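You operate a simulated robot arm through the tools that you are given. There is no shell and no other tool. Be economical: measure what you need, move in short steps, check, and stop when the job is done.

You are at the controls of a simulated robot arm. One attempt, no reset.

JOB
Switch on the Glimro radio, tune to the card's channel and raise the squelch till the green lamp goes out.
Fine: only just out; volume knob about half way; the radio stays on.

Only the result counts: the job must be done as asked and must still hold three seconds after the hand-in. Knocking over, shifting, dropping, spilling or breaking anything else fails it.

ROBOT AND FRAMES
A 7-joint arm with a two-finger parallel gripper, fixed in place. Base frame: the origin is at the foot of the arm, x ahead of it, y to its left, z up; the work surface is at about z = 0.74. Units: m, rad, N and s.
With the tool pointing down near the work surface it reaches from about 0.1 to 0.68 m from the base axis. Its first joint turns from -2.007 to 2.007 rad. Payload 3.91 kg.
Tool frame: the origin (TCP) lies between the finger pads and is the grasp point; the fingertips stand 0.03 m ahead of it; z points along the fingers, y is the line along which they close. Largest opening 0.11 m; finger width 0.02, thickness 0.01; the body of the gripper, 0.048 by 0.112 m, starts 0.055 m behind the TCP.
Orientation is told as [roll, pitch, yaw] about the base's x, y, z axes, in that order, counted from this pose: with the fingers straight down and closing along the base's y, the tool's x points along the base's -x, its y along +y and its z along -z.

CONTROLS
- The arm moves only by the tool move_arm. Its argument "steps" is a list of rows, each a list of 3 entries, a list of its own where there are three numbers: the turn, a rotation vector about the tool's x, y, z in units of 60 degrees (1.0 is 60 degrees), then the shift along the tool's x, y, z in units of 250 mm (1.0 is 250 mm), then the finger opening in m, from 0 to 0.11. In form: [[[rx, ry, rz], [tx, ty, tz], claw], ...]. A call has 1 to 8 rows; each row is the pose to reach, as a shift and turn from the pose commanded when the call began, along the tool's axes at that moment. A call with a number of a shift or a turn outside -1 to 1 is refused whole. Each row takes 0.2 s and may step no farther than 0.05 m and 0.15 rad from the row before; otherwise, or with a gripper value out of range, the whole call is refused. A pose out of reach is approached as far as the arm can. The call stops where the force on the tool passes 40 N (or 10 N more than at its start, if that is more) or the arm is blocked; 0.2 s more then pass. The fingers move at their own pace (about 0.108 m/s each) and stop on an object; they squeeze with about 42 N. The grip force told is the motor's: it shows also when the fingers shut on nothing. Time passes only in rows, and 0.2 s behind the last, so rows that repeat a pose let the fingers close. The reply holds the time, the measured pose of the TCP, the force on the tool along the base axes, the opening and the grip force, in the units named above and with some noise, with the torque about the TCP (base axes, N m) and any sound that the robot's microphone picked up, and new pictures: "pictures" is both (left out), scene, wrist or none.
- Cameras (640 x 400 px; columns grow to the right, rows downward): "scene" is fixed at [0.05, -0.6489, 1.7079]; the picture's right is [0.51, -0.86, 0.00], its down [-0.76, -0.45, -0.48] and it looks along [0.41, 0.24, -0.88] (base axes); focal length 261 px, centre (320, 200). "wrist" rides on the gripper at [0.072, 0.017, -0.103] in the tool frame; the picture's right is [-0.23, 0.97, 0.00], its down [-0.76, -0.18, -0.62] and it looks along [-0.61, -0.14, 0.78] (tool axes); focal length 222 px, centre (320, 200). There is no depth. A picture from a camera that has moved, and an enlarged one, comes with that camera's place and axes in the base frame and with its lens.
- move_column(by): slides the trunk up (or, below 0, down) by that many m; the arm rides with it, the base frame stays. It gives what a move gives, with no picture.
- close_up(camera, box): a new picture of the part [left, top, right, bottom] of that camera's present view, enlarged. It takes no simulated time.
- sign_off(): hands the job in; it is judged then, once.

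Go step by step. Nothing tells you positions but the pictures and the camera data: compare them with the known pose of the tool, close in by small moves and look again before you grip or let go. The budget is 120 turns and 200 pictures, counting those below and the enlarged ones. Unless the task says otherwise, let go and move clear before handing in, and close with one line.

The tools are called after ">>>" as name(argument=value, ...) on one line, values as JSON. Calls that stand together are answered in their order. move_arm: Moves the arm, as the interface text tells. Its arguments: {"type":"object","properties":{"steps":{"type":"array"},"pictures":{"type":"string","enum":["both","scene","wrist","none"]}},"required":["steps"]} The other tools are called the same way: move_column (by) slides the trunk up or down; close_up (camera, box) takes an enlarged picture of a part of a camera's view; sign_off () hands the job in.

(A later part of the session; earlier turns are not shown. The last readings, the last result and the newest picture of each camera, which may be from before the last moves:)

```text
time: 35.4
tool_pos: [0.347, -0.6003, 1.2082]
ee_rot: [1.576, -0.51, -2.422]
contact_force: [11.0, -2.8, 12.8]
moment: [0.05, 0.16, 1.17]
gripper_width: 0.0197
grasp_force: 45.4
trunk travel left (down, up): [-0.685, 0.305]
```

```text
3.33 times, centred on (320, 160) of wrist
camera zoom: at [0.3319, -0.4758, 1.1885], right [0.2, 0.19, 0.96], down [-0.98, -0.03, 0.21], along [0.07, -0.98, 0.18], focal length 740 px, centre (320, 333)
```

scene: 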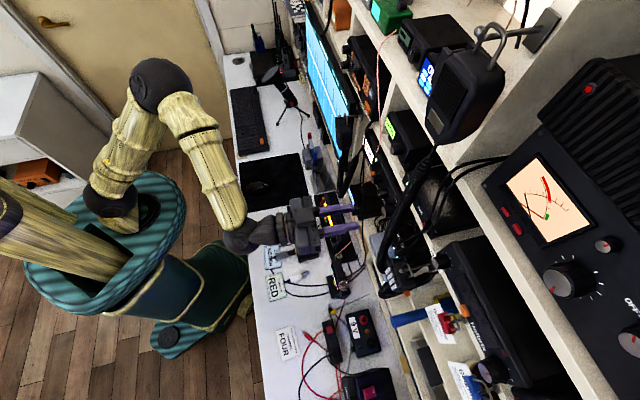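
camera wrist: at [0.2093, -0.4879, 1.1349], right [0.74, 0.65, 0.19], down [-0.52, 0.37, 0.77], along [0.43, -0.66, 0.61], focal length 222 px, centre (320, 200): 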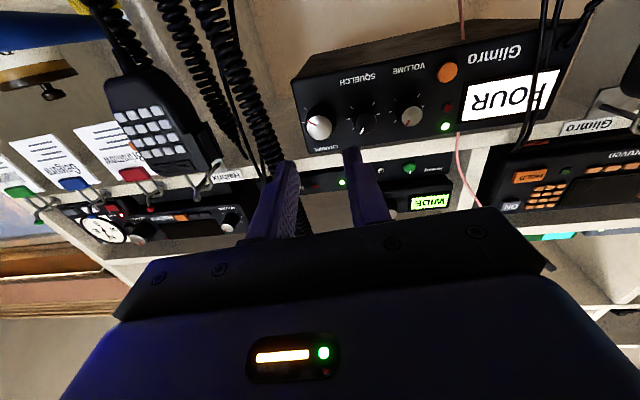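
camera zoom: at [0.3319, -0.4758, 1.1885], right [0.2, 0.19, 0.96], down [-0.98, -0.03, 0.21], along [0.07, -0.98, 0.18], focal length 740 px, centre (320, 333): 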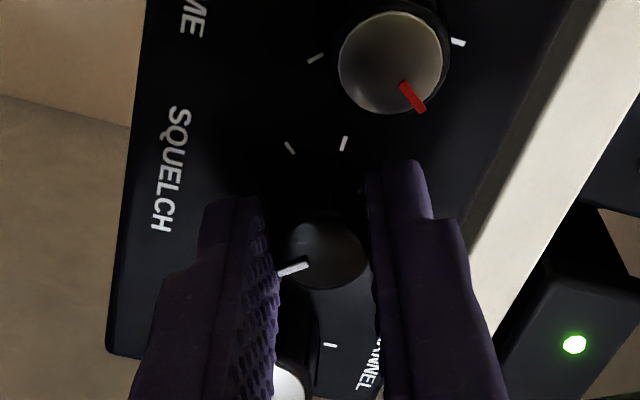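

>>> move_arm(steps=[[[0, 0, 0.045], [0, 0.003, 0], 0.013], [[0, 0, 0.09], [0, 0.003, 0], 0.013]], pictures="none")

>>> close_up(camera="scene", box=[360, 130, 430, 190])

>>> close_up(camera="wrist", box=[240, 100, 400, 220])

```text
time: 36.0
tool_pos: [0.3482, -0.5995, 1.2087]
ee_rot: [1.572, -0.414, -2.419]
contact_force: [11.5, -1.5, 11.2]
moment: [-0.2, -0.12, 0.76]
gripper_width: 0.0196
grasp_force: 45.0
trunk travel left (down, up): [-0.685, 0.305]
```

```text
6.67 times, centred on (395, 160) of scene
camera zoom: at [0.05, -0.6489, 1.7079], right [0.51, -0.86, 0.0], down [-0.76, -0.45, -0.48], along [0.41, 0.24, -0.88], focal length 1742 px, centre (-180, 467)
```

zoom: 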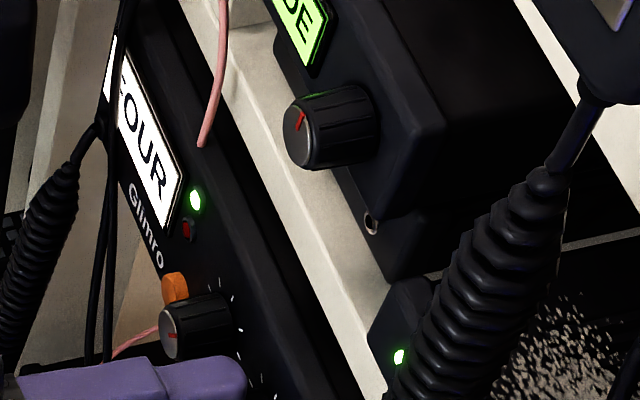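

```text
3.33 times, centred on (320, 160) of wrist
camera zoom: at [0.3332, -0.4746, 1.1958], right [0.14, 0.12, 0.98], down [-0.99, -0.04, 0.14], along [0.06, -0.99, 0.12], focal length 740 px, centre (320, 333)
```

zoom: 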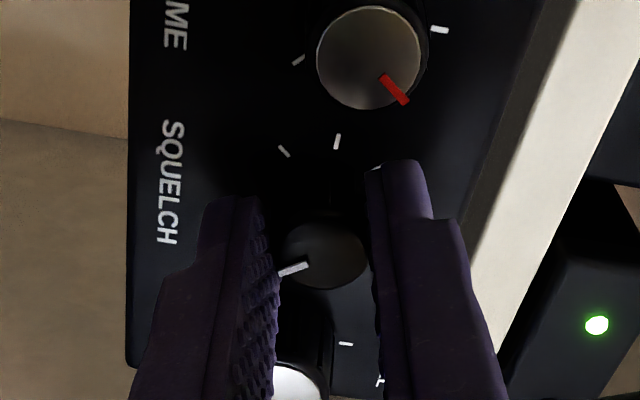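

No change yet at about 149°. I'll go one small step further to see whether there is an end stop, then search the other way.

>>> move_arm(steps=[[[0, 0, 0.04], [0, 0.002, 0], 0.013], [[0, 0, 0.08], [0, 0.002, 0], 0.013], [[0, 0, 0.12], [0, 0.002, 0], 0.013]], pictures="none")

>>> close_up(camera="scene", box=[360, 130, 430, 190])

>>> close_up(camera="wrist", box=[240, 100, 400, 220])

```text
time: 36.8
tool_pos: [0.3466, -0.5997, 1.2095]
ee_rot: [1.574, -0.287, -2.419]
contact_force: [8.3, -0.1, 11.5]
moment: [-0.03, 0.03, 1.33]
gripper_width: 0.0199
grasp_force: 45.4
trunk travel left (down, up): [-0.685, 0.305]
```

```text
6.67 times, centred on (395, 160) of scene
camera zoom: at [0.05, -0.6489, 1.7079], right [0.51, -0.86, 0.0], down [-0.76, -0.45, -0.48], along [0.41, 0.24, -0.88], focal length 1742 px, centre (-180, 467)
```

zoom: 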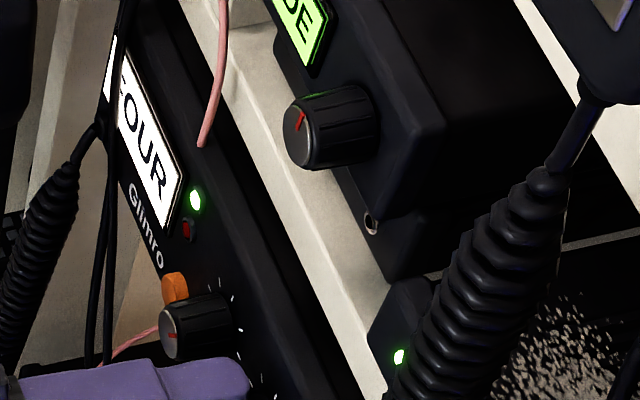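

```text
3.33 times, centred on (320, 160) of wrist
camera zoom: at [0.3341, -0.4737, 1.2054], right [0.04, 0.04, 1.0], down [-1.0, -0.05, 0.05], along [0.05, -1.0, 0.04], focal length 740 px, centre (320, 333)
```

zoom: 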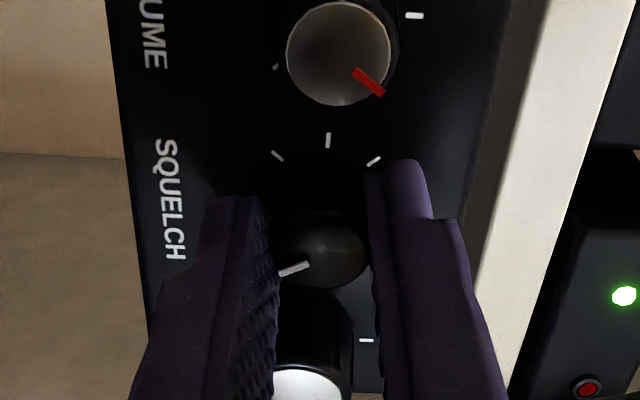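

Still lit and no stop felt past the scale end, so clockwise does not do it. I'll turn the knob back counter-clockwise and search that side.

>>> move_arm(steps=[[[0, 0, -0.14], [0, -0.003, 0], 0.013], [[0, 0, -0.28], [0, -0.004, 0], 0.013], [[0, 0, -0.42], [0, -0.005, 0], 0.013], [[0, 0, -0.56], [0, -0.006, 0], 0.013], [[0, 0, -0.7], [0, -0.006, 0], 0.013], [[0, 0, -0.84], [0, -0.006, 0], 0.013], [[0, 0, -0.98], [0, -0.006, 0], 0.013]], pictures="none")

>>> close_up(camera="scene", box=[360, 130, 430, 190])

>>> close_up(camera="wrist", box=[240, 100, 400, 220])

```text
time: 38.4
tool_pos: [0.3457, -0.6019, 1.2069]
ee_rot: [1.572, -1.317, -2.42]
contact_force: [3.2, 0.4, 3.4]
moment: [-0.82, -0.8, 0.18]
gripper_width: 0.0203
grasp_force: 45.2
trunk travel left (down, up): [-0.685, 0.305]
```

```text
6.67 times, centred on (395, 160) of scene
camera zoom: at [0.05, -0.6489, 1.7079], right [0.51, -0.86, 0.0], down [-0.76, -0.45, -0.48], along [0.41, 0.24, -0.88], focal length 1742 px, centre (-180, 467)
```

zoom: 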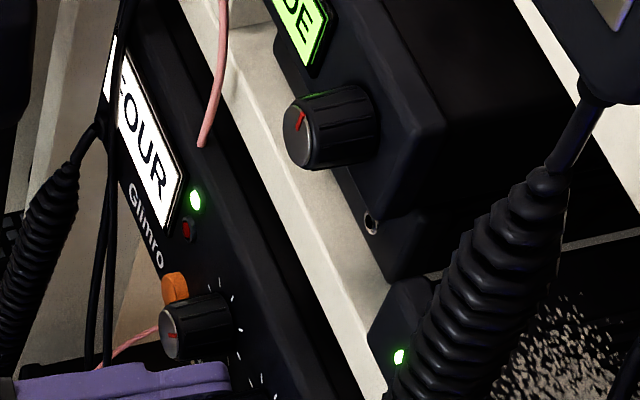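

```text
3.33 times, centred on (320, 160) of wrist
camera zoom: at [0.3027, -0.5007, 1.1422], right [0.67, 0.58, 0.46], down [-0.68, 0.23, 0.69], along [0.3, -0.78, 0.55], focal length 740 px, centre (320, 333)
```

zoom: 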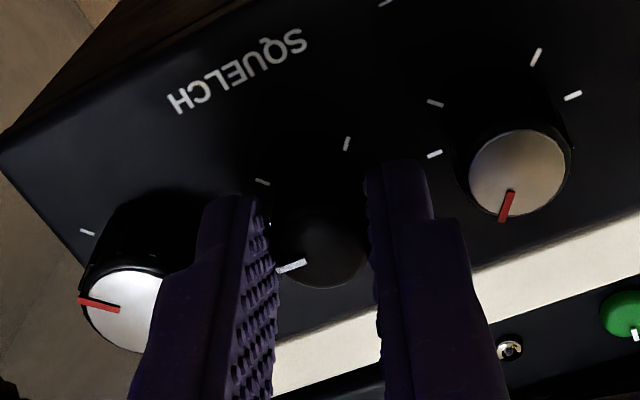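

>>> move_arm(steps=[[[0, 0, -0.14], [0, -0.001, 0], 0.013], [[0, 0, -0.28], [0, -0.002, 0], 0.013], [[0, 0, -0.42], [0, -0.003, 0], 0.013], [[0, 0, -0.56], [0, -0.003, 0], 0.013], [[0, 0, -0.7], [0, -0.004, 0], 0.013], [[0, 0, -0.84], [0, -0.004, 0], 0.013]], pictures="none")

>>> close_up(camera="scene", box=[360, 130, 430, 190])

>>> close_up(camera="wrist", box=[240, 100, 400, 220])

```text
time: 39.8
tool_pos: [0.3434, -0.6031, 1.2074]
ee_rot: [-1.576, -0.946, 0.724]
contact_force: [-4.1, -2.5, 2.4]
moment: [-0.41, -0.46, 0.76]
gripper_width: 0.0201
grasp_force: 45.1
trunk travel left (down, up): [-0.685, 0.305]
```

```text
6.67 times, centred on (395, 160) of scene
camera zoom: at [0.05, -0.6489, 1.7079], right [0.51, -0.86, 0.0], down [-0.76, -0.45, -0.48], along [0.41, 0.24, -0.88], focal length 1742 px, centre (-180, 467)
```

zoom: 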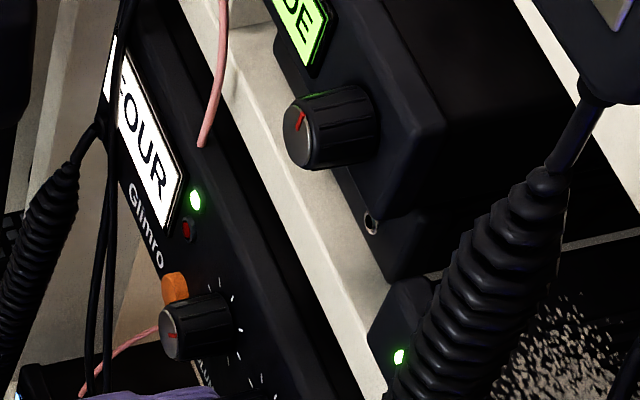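

```text
3.33 times, centred on (320, 160) of wrist
camera zoom: at [0.2535, -0.544, 1.1395], right [0.69, 0.61, -0.39], down [-0.19, 0.67, 0.72], along [0.7, -0.43, 0.58], focal length 740 px, centre (320, 333)
```

zoom: 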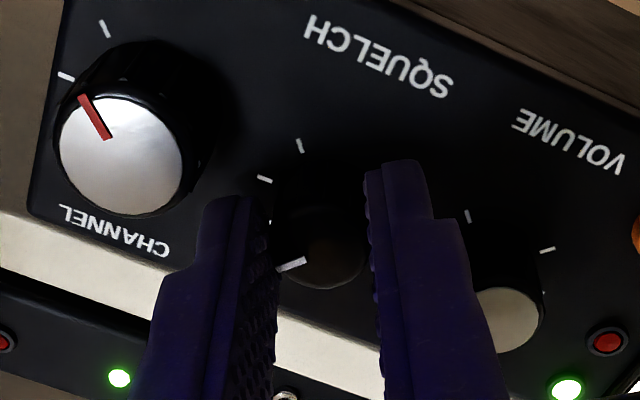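

>>> move_arm(steps=[[[0, 0, -0.1], [0, -0.001, 0], 0.013], [[0, 0, -0.2], [0, -0.001, 0], 0.013]], pictures="none")

>>> close_up(camera="scene", box=[360, 130, 430, 190])

>>> move_arm(steps=[[[0, 0, -0.06], [0, -0.001, 0], 0.013], [[0, 0, -0.12], [0, -0.001, 0], 0.013]], pictures="none")

>>> close_up(camera="scene", box=[360, 130, 430, 190])

```text
time: 40.4
tool_pos: [0.3438, -0.6023, 1.2079]
ee_rot: [-1.575, -0.738, 0.723]
contact_force: [-8.0, -1.5, 3.1]
moment: [-0.39, -0.39, 0.46]
gripper_width: 0.02
grasp_force: 44.6
trunk travel left (down, up): [-0.685, 0.305]
```

```text
6.67 times, centred on (395, 160) of scene
camera zoom: at [0.05, -0.6489, 1.7079], right [0.51, -0.86, 0.0], down [-0.76, -0.45, -0.48], along [0.41, 0.24, -0.88], focal length 1742 px, centre (-180, 467)
```

zoom: 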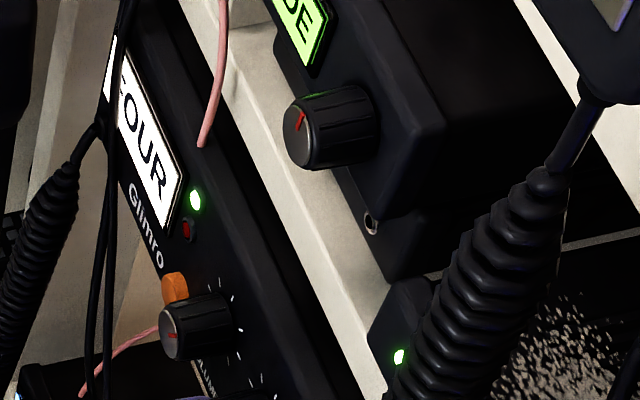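

```text
time: 41.0
tool_pos: [0.3433, -0.6021, 1.2079]
ee_rot: [-1.573, -0.613, 0.722]
contact_force: [-8.5, -2.5, 3.3]
moment: [-0.3, -0.3, 0.74]
gripper_width: 0.0196
grasp_force: 44.9
trunk travel left (down, up): [-0.685, 0.305]
```

```text
6.67 times, centred on (395, 160) of scene
camera zoom: at [0.05, -0.6489, 1.7079], right [0.51, -0.86, 0.0], down [-0.76, -0.45, -0.48], along [0.41, 0.24, -0.88], focal length 1742 px, centre (-180, 467)
```

zoom: 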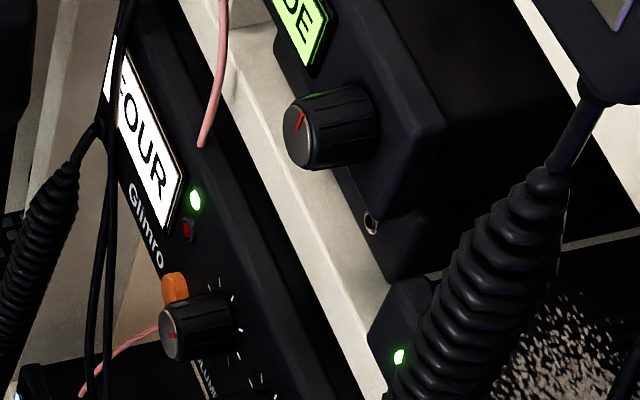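

>>> move_arm(steps=[[[0, 0, -0.06], [0, -0.001, 0], 0.013], [[0, 0, -0.12], [0, -0.002, 0], 0.013]], pictures="none")

>>> close_up(camera="scene", box=[360, 130, 430, 190])

>>> move_arm(steps=[[[0, 0, -0.06], [0, -0.001, 0], 0.013], [[0, 0, -0.12], [0, -0.002, 0], 0.013]], pictures="none")

>>> close_up(camera="scene", box=[360, 130, 430, 190])

>>> close_up(camera="wrist", box=[160, 60, 480, 260])

```text
time: 41.6
tool_pos: [0.3437, -0.6027, 1.2078]
ee_rot: [-1.574, -0.486, 0.721]
contact_force: [-8.4, -6.6, 4.8]
moment: [-0.32, -0.36, 0.51]
gripper_width: 0.02
grasp_force: 45.4
trunk travel left (down, up): [-0.685, 0.305]
```

```text
6.67 times, centred on (395, 160) of scene
camera zoom: at [0.05, -0.6489, 1.7079], right [0.51, -0.86, 0.0], down [-0.76, -0.45, -0.48], along [0.41, 0.24, -0.88], focal length 1742 px, centre (-180, 467)
```

zoom: 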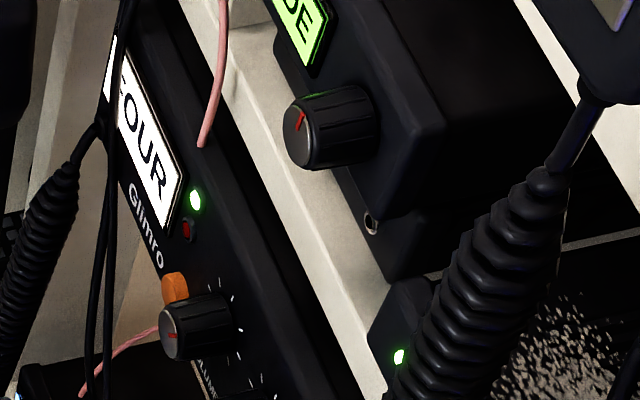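

```text
time: 42.2
tool_pos: [0.3424, -0.6032, 1.2087]
ee_rot: [-1.575, -0.36, 0.724]
contact_force: [-6.0, -7.6, 10.8]
moment: [-0.34, -0.38, 0.21]
gripper_width: 0.0196
grasp_force: 44.8
trunk travel left (down, up): [-0.685, 0.305]
```

```text
6.67 times, centred on (395, 160) of scene
camera zoom: at [0.05, -0.6489, 1.7079], right [0.51, -0.86, 0.0], down [-0.76, -0.45, -0.48], along [0.41, 0.24, -0.88], focal length 1742 px, centre (-180, 467)
```

zoom: 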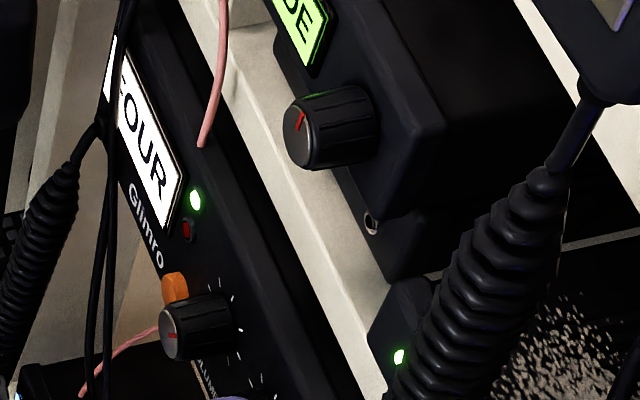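

```text
2.00 times, centred on (320, 160) of wrist
camera zoom: at [0.2278, -0.5666, 1.1679], right [0.42, 0.37, -0.83], down [0.07, 0.9, 0.43], along [0.9, -0.24, 0.35], focal length 444 px, centre (320, 280)
```

zoom: 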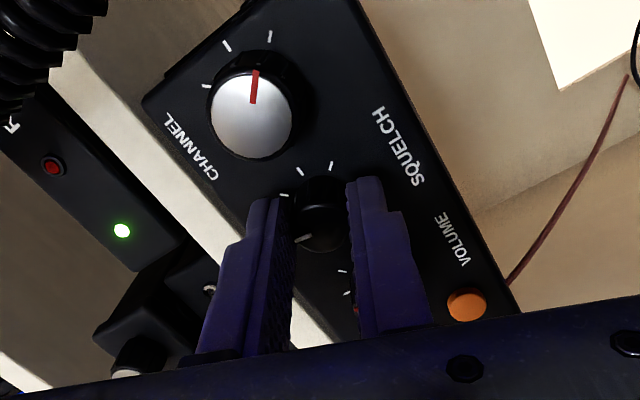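

>>> move_arm(steps=[[[0, 0, -0.07], [0, -0.003, 0], 0.013], [[0, 0, -0.14], [0, -0.004, 0], 0.013]], pictures="none")

>>> close_up(camera="scene", box=[360, 130, 430, 190])

>>> move_arm(steps=[[[0, 0, -0.07], [0, -0.001, 0], 0.013], [[0, 0, -0.14], [0, -0.002, 0], 0.013]], pictures="none")

>>> close_up(camera="scene", box=[360, 130, 430, 190])

>>> move_arm(steps=[[[0, 0, -0.07], [0, -0.001, 0], 0.013], [[0, 0, -0.14], [0, -0.002, 0], 0.013]], pictures="none")

>>> close_up(camera="scene", box=[360, 130, 430, 190])

```text
time: 42.8
tool_pos: [0.3417, -0.6033, 1.2085]
ee_rot: [-1.574, -0.215, 0.721]
contact_force: [-3.3, -5.0, 9.4]
moment: [-0.36, -0.38, 0.45]
gripper_width: 0.0199
grasp_force: 44.9
trunk travel left (down, up): [-0.685, 0.305]
```

```text
6.67 times, centred on (395, 160) of scene
camera zoom: at [0.05, -0.6489, 1.7079], right [0.51, -0.86, 0.0], down [-0.76, -0.45, -0.48], along [0.41, 0.24, -0.88], focal length 1742 px, centre (-180, 467)
```

zoom: 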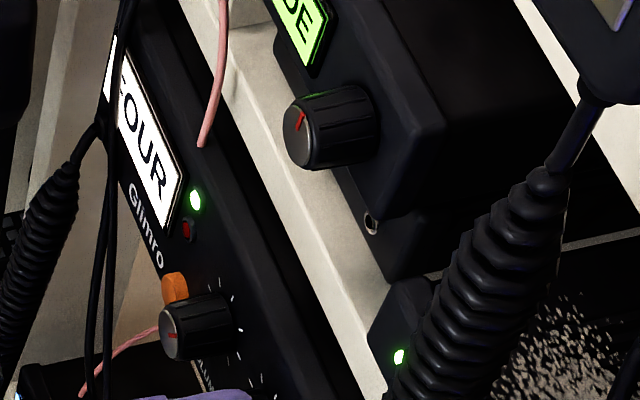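

```text
time: 43.5
tool_pos: [0.3434, -0.6028, 1.2108]
ee_rot: [-1.538, -0.076, 0.717]
contact_force: [-1.9, -2.1, -7.1]
moment: [0.11, -0.11, 0.69]
gripper_width: 0.0196
grasp_force: 44.6
out of reach, approached as far as the arm can: row 2
trunk travel left (down, up): [-0.685, 0.305]
stopped in row 2: the force on the tool passed its limit at 44 N (the readings are from after the stop); the commanded pose is now the measured one
```

```text
6.67 times, centred on (395, 160) of scene
camera zoom: at [0.05, -0.6489, 1.7079], right [0.51, -0.86, 0.0], down [-0.76, -0.45, -0.48], along [0.41, 0.24, -0.88], focal length 1742 px, centre (-180, 467)
```

zoom: 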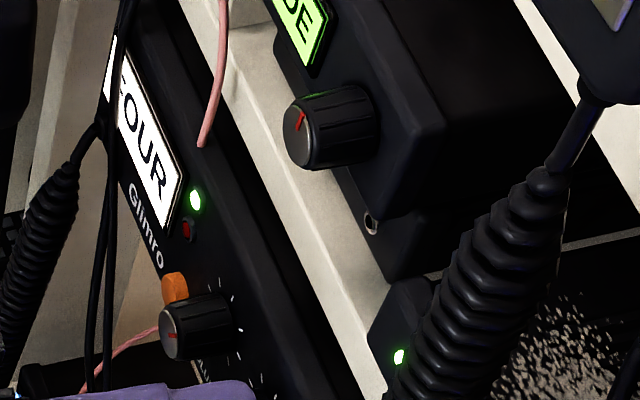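

```text
time: 44.1
tool_pos: [0.343, -0.6016, 1.2118]
ee_rot: [-1.51, 0.017, 0.719]
contact_force: [0.4, -0.6, -5.3]
moment: [-0.22, -0.35, 0.3]
gripper_width: 0.0202
grasp_force: 45.3
out of reach, approached as far as the arm can: row 2
trunk travel left (down, up): [-0.685, 0.305]
stopped in row 2: the force on the tool passed its limit at 49 N (the readings are from after the stop); the commanded pose is now the measured one
```

```text
6.67 times, centred on (395, 160) of scene
camera zoom: at [0.05, -0.6489, 1.7079], right [0.51, -0.86, 0.0], down [-0.76, -0.45, -0.48], along [0.41, 0.24, -0.88], focal length 1742 px, centre (-180, 467)
```

zoom: 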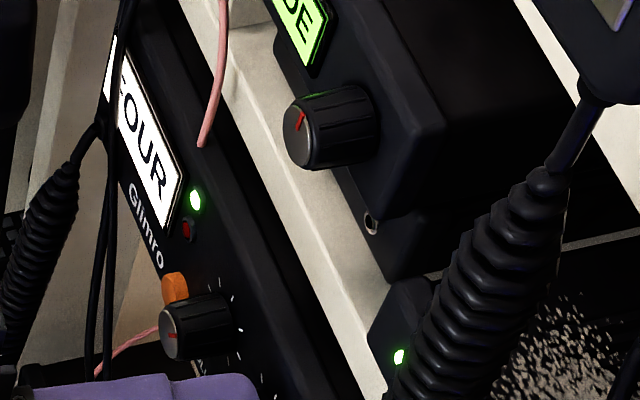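

The arm hit its roll limit this way. I'll release, back off, roll forward 90° and re-grip to continue.

>>> move_arm(steps=[[[0, 0, 0], [0, 0, 0], 0.026], [[0, 0, 0], [0, 0, 0], 0.026]], pictures="none")

>>> move_arm(steps=[[[0, 0, 0], [0, 0, -0.04], 0.026], [[0, 0, 0], [0, 0, -0.08], 0.026], [[0, 0, 0], [0, 0, -0.16], 0.028]], pictures="none")

>>> close_up(camera="wrist", box=[160, 60, 480, 260])

```text
time: 44.7
tool_pos: [0.3432, -0.6022, 1.2132]
ee_rot: [-1.512, 0.019, 0.719]
contact_force: [-0.8, -0.6, 0.8]
moment: [0.0, 0.04, 0.02]
gripper_width: 0.0259
grasp_force: 0.2
trunk travel left (down, up): [-0.685, 0.305]
```

```text
time: 45.5
tool_pos: [0.3183, -0.5716, 1.2158]
ee_rot: [-1.512, 0.019, 0.717]
contact_force: [0.0, -0.2, -0.1]
moment: [-0.01, 0.02, 0.03]
gripper_width: 0.028
grasp_force: 0.1
trunk travel left (down, up): [-0.685, 0.305]
```

```text
2.00 times, centred on (320, 160) of wrist
camera zoom: at [0.1937, -0.5406, 1.208], right [0.12, 0.18, -0.98], down [0.17, 0.96, 0.2], along [0.98, -0.19, 0.08], focal length 444 px, centre (320, 280)
```

zoom: 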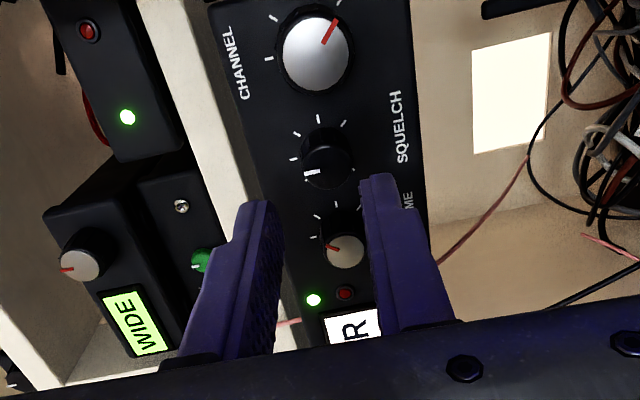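

>>> move_arm(steps=[[[0, 0, 0.14], [0, 0, 0], 0.028], [[0, 0, 0.28], [0, 0, 0], 0.028], [[0, 0, 0.42], [0, 0, 0], 0.028], [[0, 0, 0.56], [0, 0, 0], 0.028], [[0, 0, 0.7], [0, 0, 0], 0.028], [[0, 0, 0.84], [0, 0, 0], 0.028], [[0, 0, 0.98], [0, 0, 0], 0.028]], pictures="none")

>>> move_arm(steps=[[[0, 0, 0.14], [0, 0, 0], 0.028], [[0, 0, 0.28], [0, 0, 0], 0.028], [[0, 0, 0.42], [0, 0, 0], 0.028], [[0, 0, 0.56], [0, 0, 0], 0.028], [[0, 0, 0.7], [0, 0, 0], 0.028], [[0, 0, 0.84], [0, 0, 0], 0.028], [[0, 0, 0.98], [0, 0, 0], 0.028]], pictures="wrist")

>>> close_up(camera="wrist", box=[200, 60, 440, 220])

```text
time: 47.1
tool_pos: [0.3181, -0.5717, 1.2148]
ee_rot: [-1.458, -1.007, 0.624]
contact_force: [-0.4, -0.6, 0.3]
moment: [-0.01, 0.0, 0.04]
gripper_width: 0.0279
grasp_force: 0.2
trunk travel left (down, up): [-0.685, 0.305]
```

```text
time: 48.7
tool_pos: [0.3176, -0.5714, 1.2154]
ee_rot: [1.44, -1.103, -2.308]
contact_force: [-0.1, -0.2, -0.8]
moment: [0.03, 0.02, -0.01]
gripper_width: 0.028
grasp_force: 0.2
trunk travel left (down, up): [-0.685, 0.305]
camera wrist: at [0.2825, -0.4602, 1.1652], right [0.6, 0.48, 0.64], down [-0.76, 0.11, 0.64], along [0.23, -0.87, 0.43], focal length 222 px, centre (320, 200)
```

wrist: 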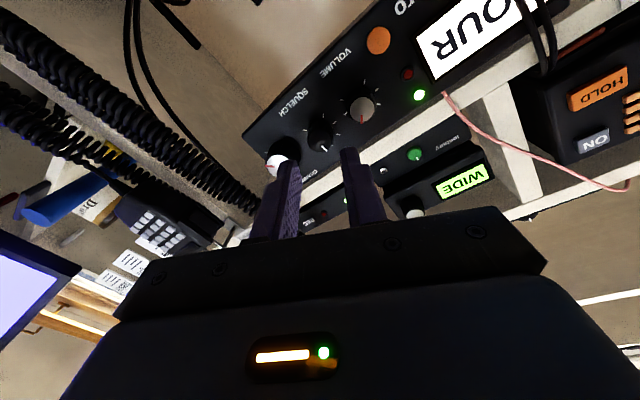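

```text
2.50 times, centred on (320, 140) of wrist
camera zoom: at [0.2825, -0.4602, 1.1652], right [0.6, 0.48, 0.64], down [-0.76, 0.11, 0.64], along [0.23, -0.87, 0.43], focal length 555 px, centre (320, 350)
```

zoom: 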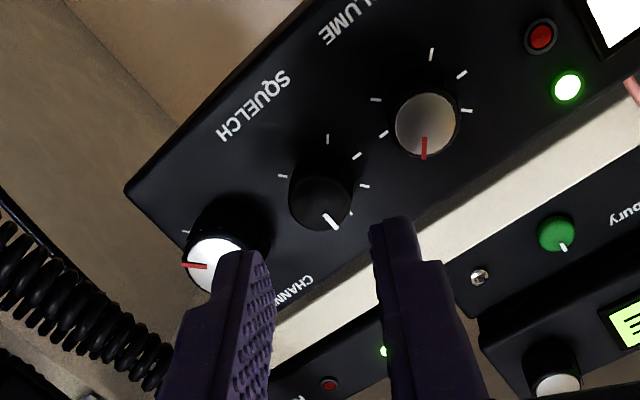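

>>> move_arm(steps=[[[-0.033, -0.049, 0], [0.028, -0.014, 0.002], 0.028], [[-0.033, -0.049, 0], [0.028, -0.014, 0.002], 0.028]], pictures="wrist")

>>> close_up(camera="wrist", box=[200, 60, 440, 220])

```text
time: 49.3
tool_pos: [0.3165, -0.5718, 1.2071]
ee_rot: [1.578, -1.108, -2.423]
contact_force: [-0.2, 0.6, -0.4]
moment: [-0.02, 0.02, -0.02]
gripper_width: 0.028
grasp_force: 0.0
trunk travel left (down, up): [-0.685, 0.305]
camera wrist: at [0.2836, -0.4631, 1.1508], right [0.58, 0.51, 0.64], down [-0.79, 0.14, 0.6], along [0.22, -0.85, 0.48], focal length 222 px, centre (320, 200)
```

wrist: 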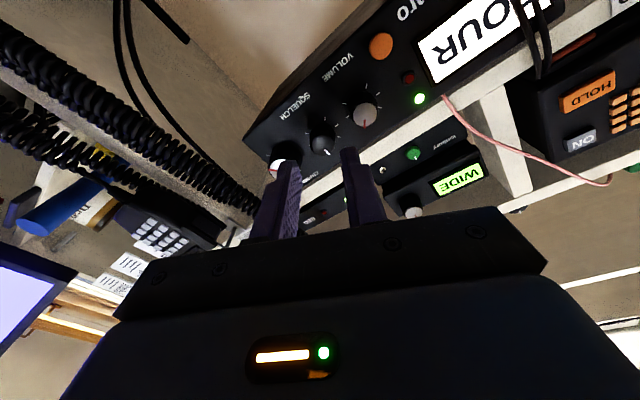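

```text
2.50 times, centred on (320, 140) of wrist
camera zoom: at [0.2836, -0.4631, 1.1508], right [0.58, 0.51, 0.64], down [-0.79, 0.14, 0.6], along [0.22, -0.85, 0.48], focal length 555 px, centre (320, 350)
```

zoom: 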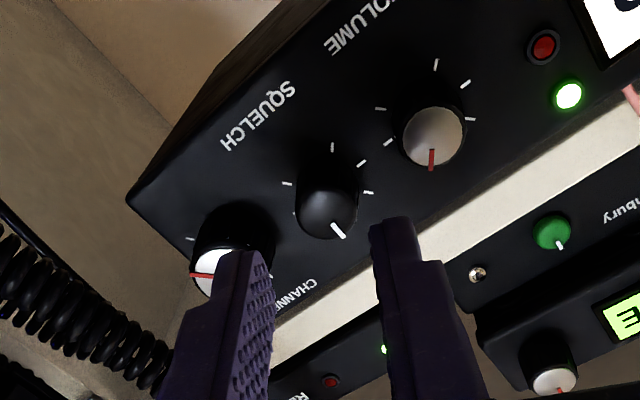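

The lower finger would pass too close to the channel knob, so I'll roll 18° further before advancing.

>>> move_arm(steps=[[[0, 0, 0.12], [0, 0, 0], 0.027], [[0, 0, 0.24], [0, 0, 0], 0.027], [[0, 0, 0.33], [0, 0, 0], 0.027], [[0, 0, 0.33], [0, 0, 0.05], 0.027], [[0, 0, 0.33], [0, 0, 0.1], 0.027]], pictures="none")

>>> close_up(camera="wrist", box=[200, 60, 440, 220])

```text
time: 50.5
tool_pos: [0.3342, -0.5923, 1.2078]
ee_rot: [1.571, -0.761, -2.419]
contact_force: [-0.3, 0.4, -1.3]
moment: [0.01, 0.02, -0.02]
gripper_width: 0.0271
grasp_force: 0.1
trunk travel left (down, up): [-0.685, 0.305]
```

```text
2.50 times, centred on (320, 140) of wrist
camera zoom: at [0.3127, -0.4723, 1.1708], right [0.38, 0.34, 0.86], down [-0.92, 0.02, 0.4], along [0.12, -0.94, 0.32], focal length 555 px, centre (320, 350)
```

zoom: 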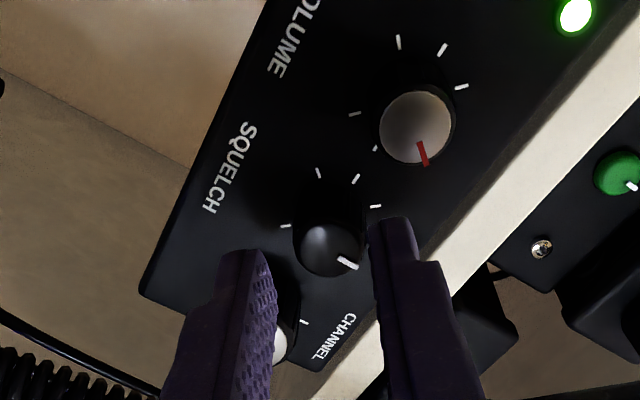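

>>> move_arm(steps=[[[0, 0, 0], [0, 0.003, 0.03], 0.027], [[0, 0, 0], [0, 0.003, 0.056], 0.027], [[0, 0, 0], [0, 0.003, 0.056], 0.013], [[0, 0, 0], [0, 0.003, 0.056], 0.013]], pictures="none")

>>> close_up(camera="wrist", box=[200, 60, 440, 220])

```text
time: 51.5
tool_pos: [0.3436, -0.5984, 1.2095]
ee_rot: [1.577, -0.763, -2.419]
contact_force: [-0.4, 2.8, 3.4]
moment: [0.1, 0.1, 0.36]
gripper_width: 0.0194
grasp_force: 45.3
trunk travel left (down, up): [-0.685, 0.305]
```

```text
2.50 times, centred on (320, 140) of wrist
camera zoom: at [0.3224, -0.4805, 1.1724], right [0.38, 0.34, 0.86], down [-0.92, 0.02, 0.4], along [0.12, -0.94, 0.32], focal length 555 px, centre (320, 350)
```

zoom: 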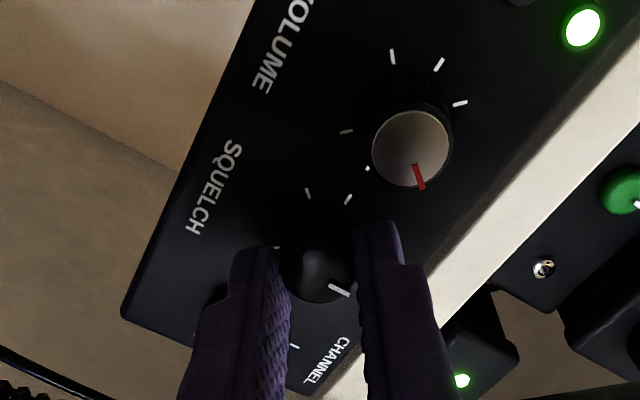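

>>> move_arm(steps=[[[0, 0, -0.08], [0, 0, 0], 0.013], [[0, 0, -0.16], [0, 0, 0], 0.013]], pictures="none")

>>> close_up(camera="scene", box=[360, 130, 430, 190])

>>> move_arm(steps=[[[0, 0, -0.08], [0, 0, 0], 0.013], [[0, 0, -0.16], [0, 0, 0], 0.013]], pictures="none")

>>> close_up(camera="scene", box=[360, 130, 430, 190])

>>> close_up(camera="wrist", box=[200, 60, 440, 220])

```text
time: 52.1
tool_pos: [0.3429, -0.6, 1.2092]
ee_rot: [1.575, -0.932, -2.422]
contact_force: [2.2, 4.6, 4.2]
moment: [-0.28, -0.49, 0.05]
gripper_width: 0.0196
grasp_force: 44.9
trunk travel left (down, up): [-0.685, 0.305]
```

```text
6.67 times, centred on (395, 160) of scene
camera zoom: at [0.05, -0.6489, 1.7079], right [0.51, -0.86, 0.0], down [-0.76, -0.45, -0.48], along [0.41, 0.24, -0.88], focal length 1742 px, centre (-180, 467)
```

zoom: 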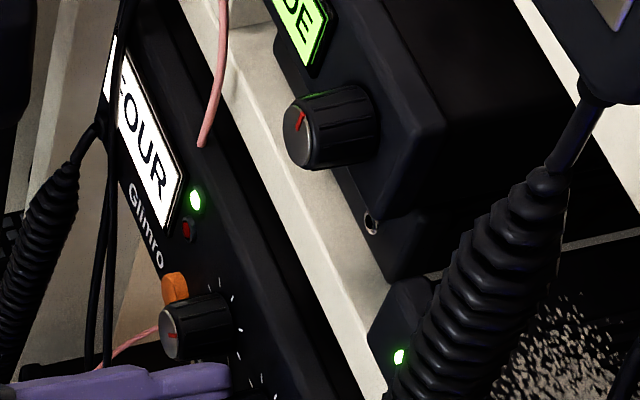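

```text
time: 52.7
tool_pos: [0.3445, -0.5988, 1.2093]
ee_rot: [1.575, -1.098, -2.423]
contact_force: [-0.5, 4.0, 1.5]
moment: [-0.12, -0.62, 0.03]
gripper_width: 0.0199
grasp_force: 45.1
trunk travel left (down, up): [-0.685, 0.305]
```

```text
6.67 times, centred on (395, 160) of scene
camera zoom: at [0.05, -0.6489, 1.7079], right [0.51, -0.86, 0.0], down [-0.76, -0.45, -0.48], along [0.41, 0.24, -0.88], focal length 1742 px, centre (-180, 467)
```

zoom: 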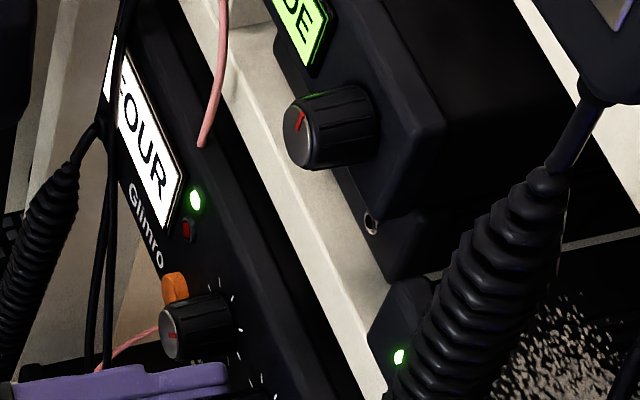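

```text
2.50 times, centred on (320, 140) of wrist
camera zoom: at [0.3108, -0.4907, 1.1528], right [0.57, 0.51, 0.64], down [-0.79, 0.13, 0.6], along [0.22, -0.85, 0.48], focal length 555 px, centre (320, 350)
```

zoom: 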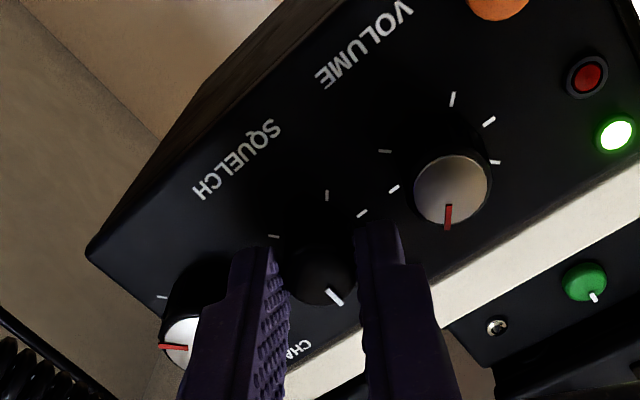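

>>> move_arm(steps=[[[0, 0, -0.1], [0, 0, 0], 0.013], [[0, 0, -0.2], [0, 0, 0], 0.013]], pictures="none")

>>> close_up(camera="scene", box=[360, 130, 430, 190])

>>> move_arm(steps=[[[0, 0, -0.1], [0, 0, 0], 0.013], [[0, 0, -0.2], [0, 0, 0], 0.013]], pictures="none")

>>> close_up(camera="scene", box=[360, 130, 430, 190])

```text
time: 53.3
tool_pos: [0.3431, -0.5998, 1.2094]
ee_rot: [1.579, -1.309, -2.426]
contact_force: [-1.0, 4.8, -0.8]
moment: [-0.17, -0.44, 0.23]
gripper_width: 0.0201
grasp_force: 45.1
trunk travel left (down, up): [-0.685, 0.305]
```

```text
6.67 times, centred on (395, 160) of scene
camera zoom: at [0.05, -0.6489, 1.7079], right [0.51, -0.86, 0.0], down [-0.76, -0.45, -0.48], along [0.41, 0.24, -0.88], focal length 1742 px, centre (-180, 467)
```

zoom: 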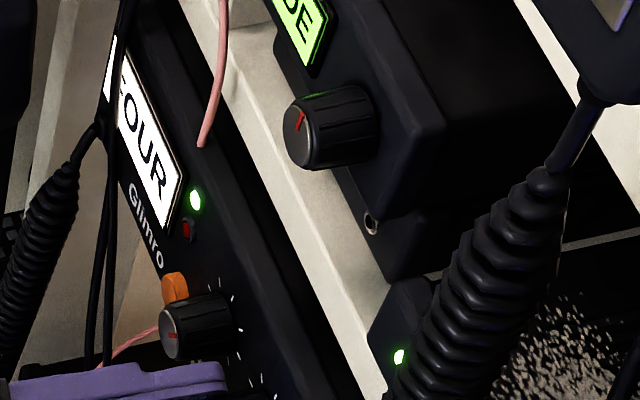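

```text
time: 53.9
tool_pos: [0.3437, -0.5993, 1.2083]
ee_rot: [1.602, -1.518, -2.45]
contact_force: [-2.0, 1.5, -0.3]
moment: [0.24, -0.36, 0.24]
gripper_width: 0.0197
grasp_force: 45.3
trunk travel left (down, up): [-0.685, 0.305]
```

```text
6.67 times, centred on (395, 160) of scene
camera zoom: at [0.05, -0.6489, 1.7079], right [0.51, -0.86, 0.0], down [-0.76, -0.45, -0.48], along [0.41, 0.24, -0.88], focal length 1742 px, centre (-180, 467)
```

zoom: 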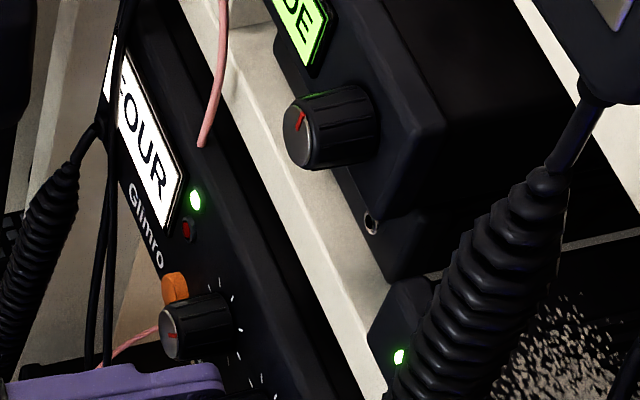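

>>> move_arm(steps=[[[0, 0, -0.1], [0, 0, 0], 0.013], [[0, 0, -0.2], [0, 0, 0], 0.013]], pictures="none")

>>> close_up(camera="scene", box=[360, 130, 430, 190])

>>> close_up(camera="wrist", box=[200, 60, 440, 220])

```text
time: 54.5
tool_pos: [0.3427, -0.5995, 1.2086]
ee_rot: [-1.587, -1.414, 0.74]
contact_force: [-4.4, 3.2, -1.6]
moment: [0.04, -0.2, 0.18]
gripper_width: 0.0199
grasp_force: 44.8
trunk travel left (down, up): [-0.685, 0.305]
```

```text
6.67 times, centred on (395, 160) of scene
camera zoom: at [0.05, -0.6489, 1.7079], right [0.51, -0.86, 0.0], down [-0.76, -0.45, -0.48], along [0.41, 0.24, -0.88], focal length 1742 px, centre (-180, 467)
```

zoom: 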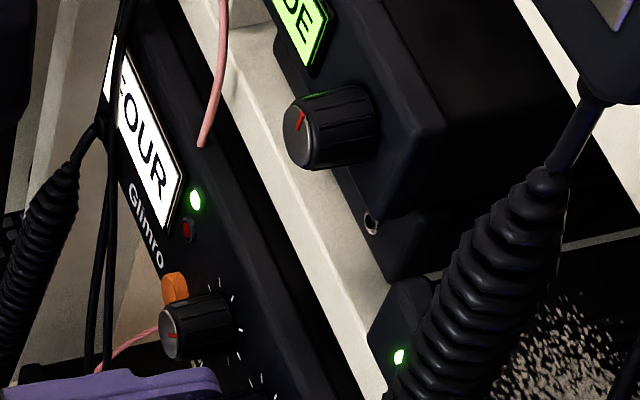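

```text
2.50 times, centred on (320, 140) of wrist
camera zoom: at [0.2785, -0.5193, 1.1347], right [0.75, 0.66, 0.07], down [-0.46, 0.43, 0.78], along [0.48, -0.61, 0.62], focal length 555 px, centre (320, 350)
```

zoom: 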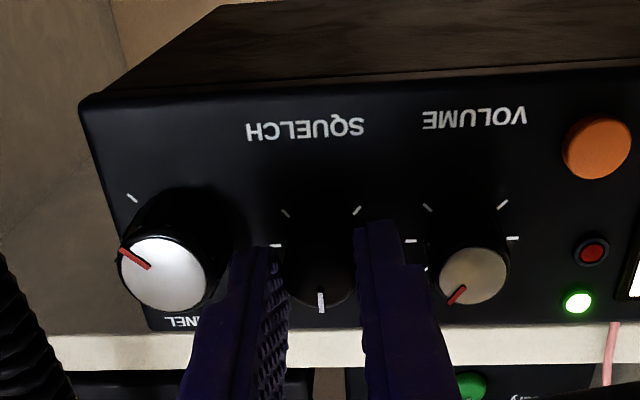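

The knob has an end stop with its pointer straight up, so my fingers slipped there. That means the scale's zero is at the top and the knob runs a long way clockwise from it. I'll turn clockwise past where I stopped, re-gripping as needed.

>>> move_arm(steps=[[[0, 0, 0.14], [0, 0, 0], 0.013], [[0, 0, 0.28], [0, 0, 0], 0.013], [[0, 0, 0.42], [0, 0.001, 0], 0.013], [[0, 0, 0.56], [0, 0.001, 0], 0.013], [[0, 0, 0.7], [0, 0.001, 0], 0.013], [[0, 0, 0.84], [0, 0.001, 0], 0.013], [[0, 0, 0.98], [0, 0.001, 0], 0.013]], pictures="none")

>>> move_arm(steps=[[[0, 0, 0.14], [0, 0.001, 0], 0.013], [[0, 0, 0.28], [0, 0.001, 0], 0.013], [[0, 0, 0.42], [0, 0.001, 0], 0.013], [[0, 0, 0.56], [0, 0.001, 0], 0.013]], pictures="none")

>>> close_up(camera="wrist", box=[160, 60, 480, 260])

```text
time: 56.1
tool_pos: [0.3448, -0.5991, 1.2099]
ee_rot: [1.576, -0.697, -2.421]
contact_force: [-3.7, 10.7, 1.0]
moment: [0.44, 0.46, 1.3]
gripper_width: 0.0197
grasp_force: 44.9
trunk travel left (down, up): [-0.685, 0.305]
```

```text
time: 57.1
tool_pos: [0.3448, -0.5999, 1.2112]
ee_rot: [1.575, -0.112, -2.415]
contact_force: [1.7, 7.1, 2.5]
moment: [0.02, 0.04, 0.85]
gripper_width: 0.0195
grasp_force: 44.7
trunk travel left (down, up): [-0.685, 0.305]
```

```text
2.00 times, centred on (320, 160) of wrist
camera zoom: at [0.3307, -0.473, 1.2188], right [-0.09, -0.07, 0.99], down [-0.99, -0.05, -0.09], along [0.06, -1.0, -0.07], focal length 444 px, centre (320, 280)
```

zoom: 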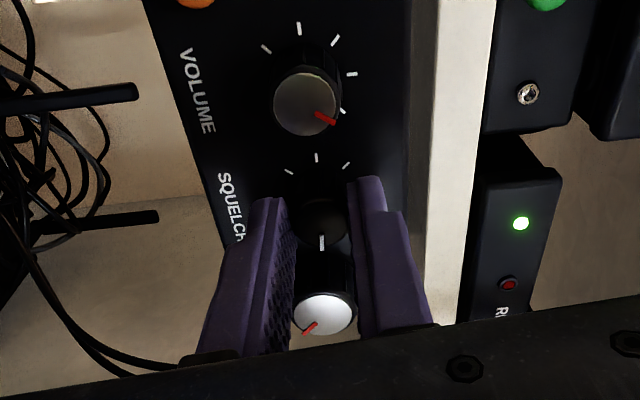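

>>> move_arm(steps=[[[0, 0, 0], [0, 0, 0], 0.025], [[0, 0, 0], [0, 0, 0], 0.025], [[0, 0, 0], [0, 0, -0.05], 0.026], [[0, 0, 0], [0, 0, -0.12], 0.028]], pictures="none")

>>> move_arm(steps=[[[0, 0, -0.14], [0, 0, 0], 0.028], [[0, 0, -0.28], [0, 0, 0], 0.028], [[0, 0, -0.42], [0, 0, 0], 0.028], [[0, 0, -0.56], [0, 0, 0], 0.028], [[0, 0, -0.7], [0, 0, 0], 0.028], [[0, 0, -0.84], [0, 0, 0], 0.028], [[0, 0, -0.98], [0, 0, 0], 0.028]], pictures="none")

>>> move_arm(steps=[[[0, 0, -0.14], [0, 0, 0], 0.028], [[0, 0, -0.28], [0, 0, 0], 0.028], [[0, 0, -0.42], [0, 0, 0], 0.028], [[0, 0, -0.56], [0, 0, 0], 0.028], [[0, 0, -0.7], [0, 0, 0], 0.028], [[0, 0, -0.84], [0, 0, 0], 0.028], [[0, 0, -0.98], [0, 0, 0], 0.028]], pictures="none")

>>> move_arm(steps=[[[0, 0, -0.14], [0, 0, 0], 0.028], [[0, 0, -0.28], [0, 0, 0], 0.028], [[0, 0, -0.42], [0, 0, 0], 0.028], [[0, 0, -0.52], [0, 0, 0], 0.028]], pictures="none")

>>> close_up(camera="wrist", box=[160, 60, 480, 260])

```text
time: 58.1
tool_pos: [0.3238, -0.5787, 1.2089]
ee_rot: [1.575, -0.114, -2.417]
contact_force: [-0.4, 0.3, 0.4]
moment: [-0.01, -0.01, 0.01]
gripper_width: 0.0277
grasp_force: 0.0
trunk travel left (down, up): [-0.685, 0.305]
```

```text
time: 59.7
tool_pos: [0.3258, -0.5792, 1.2085]
ee_rot: [1.58, -1.141, -2.422]
contact_force: [0.0, 0.5, 0.0]
moment: [-0.01, 0.01, 0.0]
gripper_width: 0.0279
grasp_force: 0.1
trunk travel left (down, up): [-0.685, 0.305]
```

```text
time: 61.3
tool_pos: [0.3259, -0.5791, 1.2076]
ee_rot: [-1.575, -0.973, 0.727]
contact_force: [0.4, -0.2, -0.4]
moment: [0.0, 0.0, 0.0]
gripper_width: 0.028
grasp_force: 0.0
trunk travel left (down, up): [-0.685, 0.305]
```

```text
time: 62.3
tool_pos: [0.325, -0.5776, 1.2072]
ee_rot: [-1.571, -0.431, 0.727]
contact_force: [-0.1, 0.4, 0.5]
moment: [-0.02, 0.02, -0.01]
gripper_width: 0.0283
grasp_force: 0.0
trunk travel left (down, up): [-0.685, 0.305]
```

```text
2.00 times, centred on (320, 160) of wrist
camera zoom: at [0.2114, -0.5394, 1.1633], right [0.46, 0.4, -0.79], down [0.05, 0.88, 0.48], along [0.89, -0.26, 0.38], focal length 444 px, centre (320, 280)
```

zoom: 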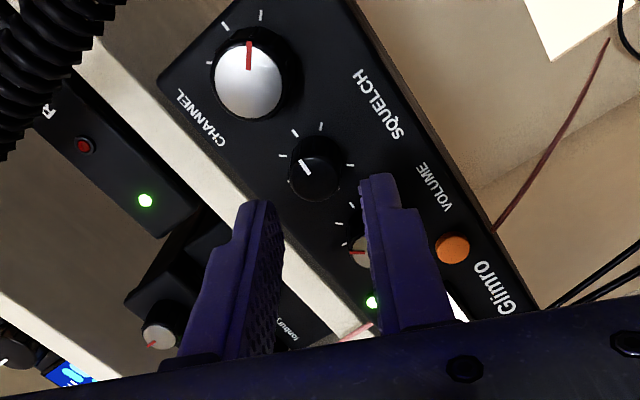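

>>> move_arm(steps=[[[0, 0, 0], [0.008, 0, 0.06], 0.028], [[0, 0, 0], [0.008, 0, 0.122], 0.028], [[0, 0, 0], [0.008, 0, 0.122], 0.013], [[0, 0, 0], [0.008, 0, 0.122], 0.013]], pictures="none")

>>> move_arm(steps=[[[0, 0, 0.13], [0, 0, 0], 0.013], [[0, 0, 0.26], [0, 0, 0], 0.013], [[0, 0, 0.39], [0, 0, 0], 0.013], [[0, 0, 0.52], [0, 0, 0], 0.013], [[0, 0, 0.65], [0, 0, 0], 0.013], [[0, 0, 0.75], [0, 0, 0], 0.013]], pictures="none")

>>> close_up(camera="wrist", box=[160, 60, 480, 260])

```text
time: 63.3
tool_pos: [0.343, -0.6004, 1.2084]
ee_rot: [-1.575, -0.43, 0.728]
contact_force: [-1.9, -0.8, 8.6]
moment: [-0.12, -0.12, -0.35]
gripper_width: 0.0198
grasp_force: 45.1
trunk travel left (down, up): [-0.685, 0.305]
```

```text
time: 64.7
tool_pos: [0.3434, -0.6009, 1.2081]
ee_rot: [-1.583, -1.218, 0.737]
contact_force: [-0.2, 1.8, 13.4]
moment: [0.31, 0.36, 0.18]
gripper_width: 0.0197
grasp_force: 45.0
trunk travel left (down, up): [-0.685, 0.305]
```

```text
2.00 times, centred on (320, 160) of wrist
camera zoom: at [0.2672, -0.5297, 1.1347], right [0.74, 0.66, -0.12], down [-0.34, 0.53, 0.77], along [0.58, -0.53, 0.62], focal length 444 px, centre (320, 280)
```

zoom: 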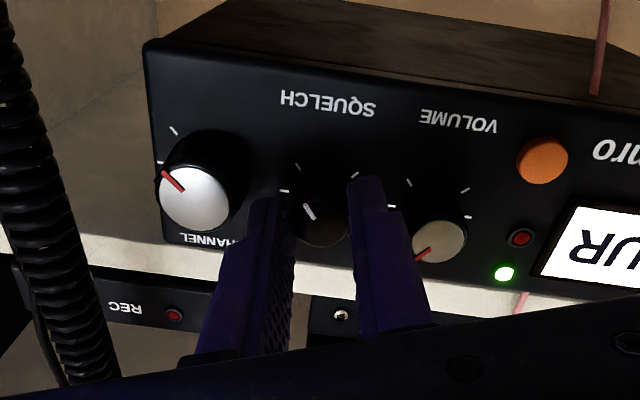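

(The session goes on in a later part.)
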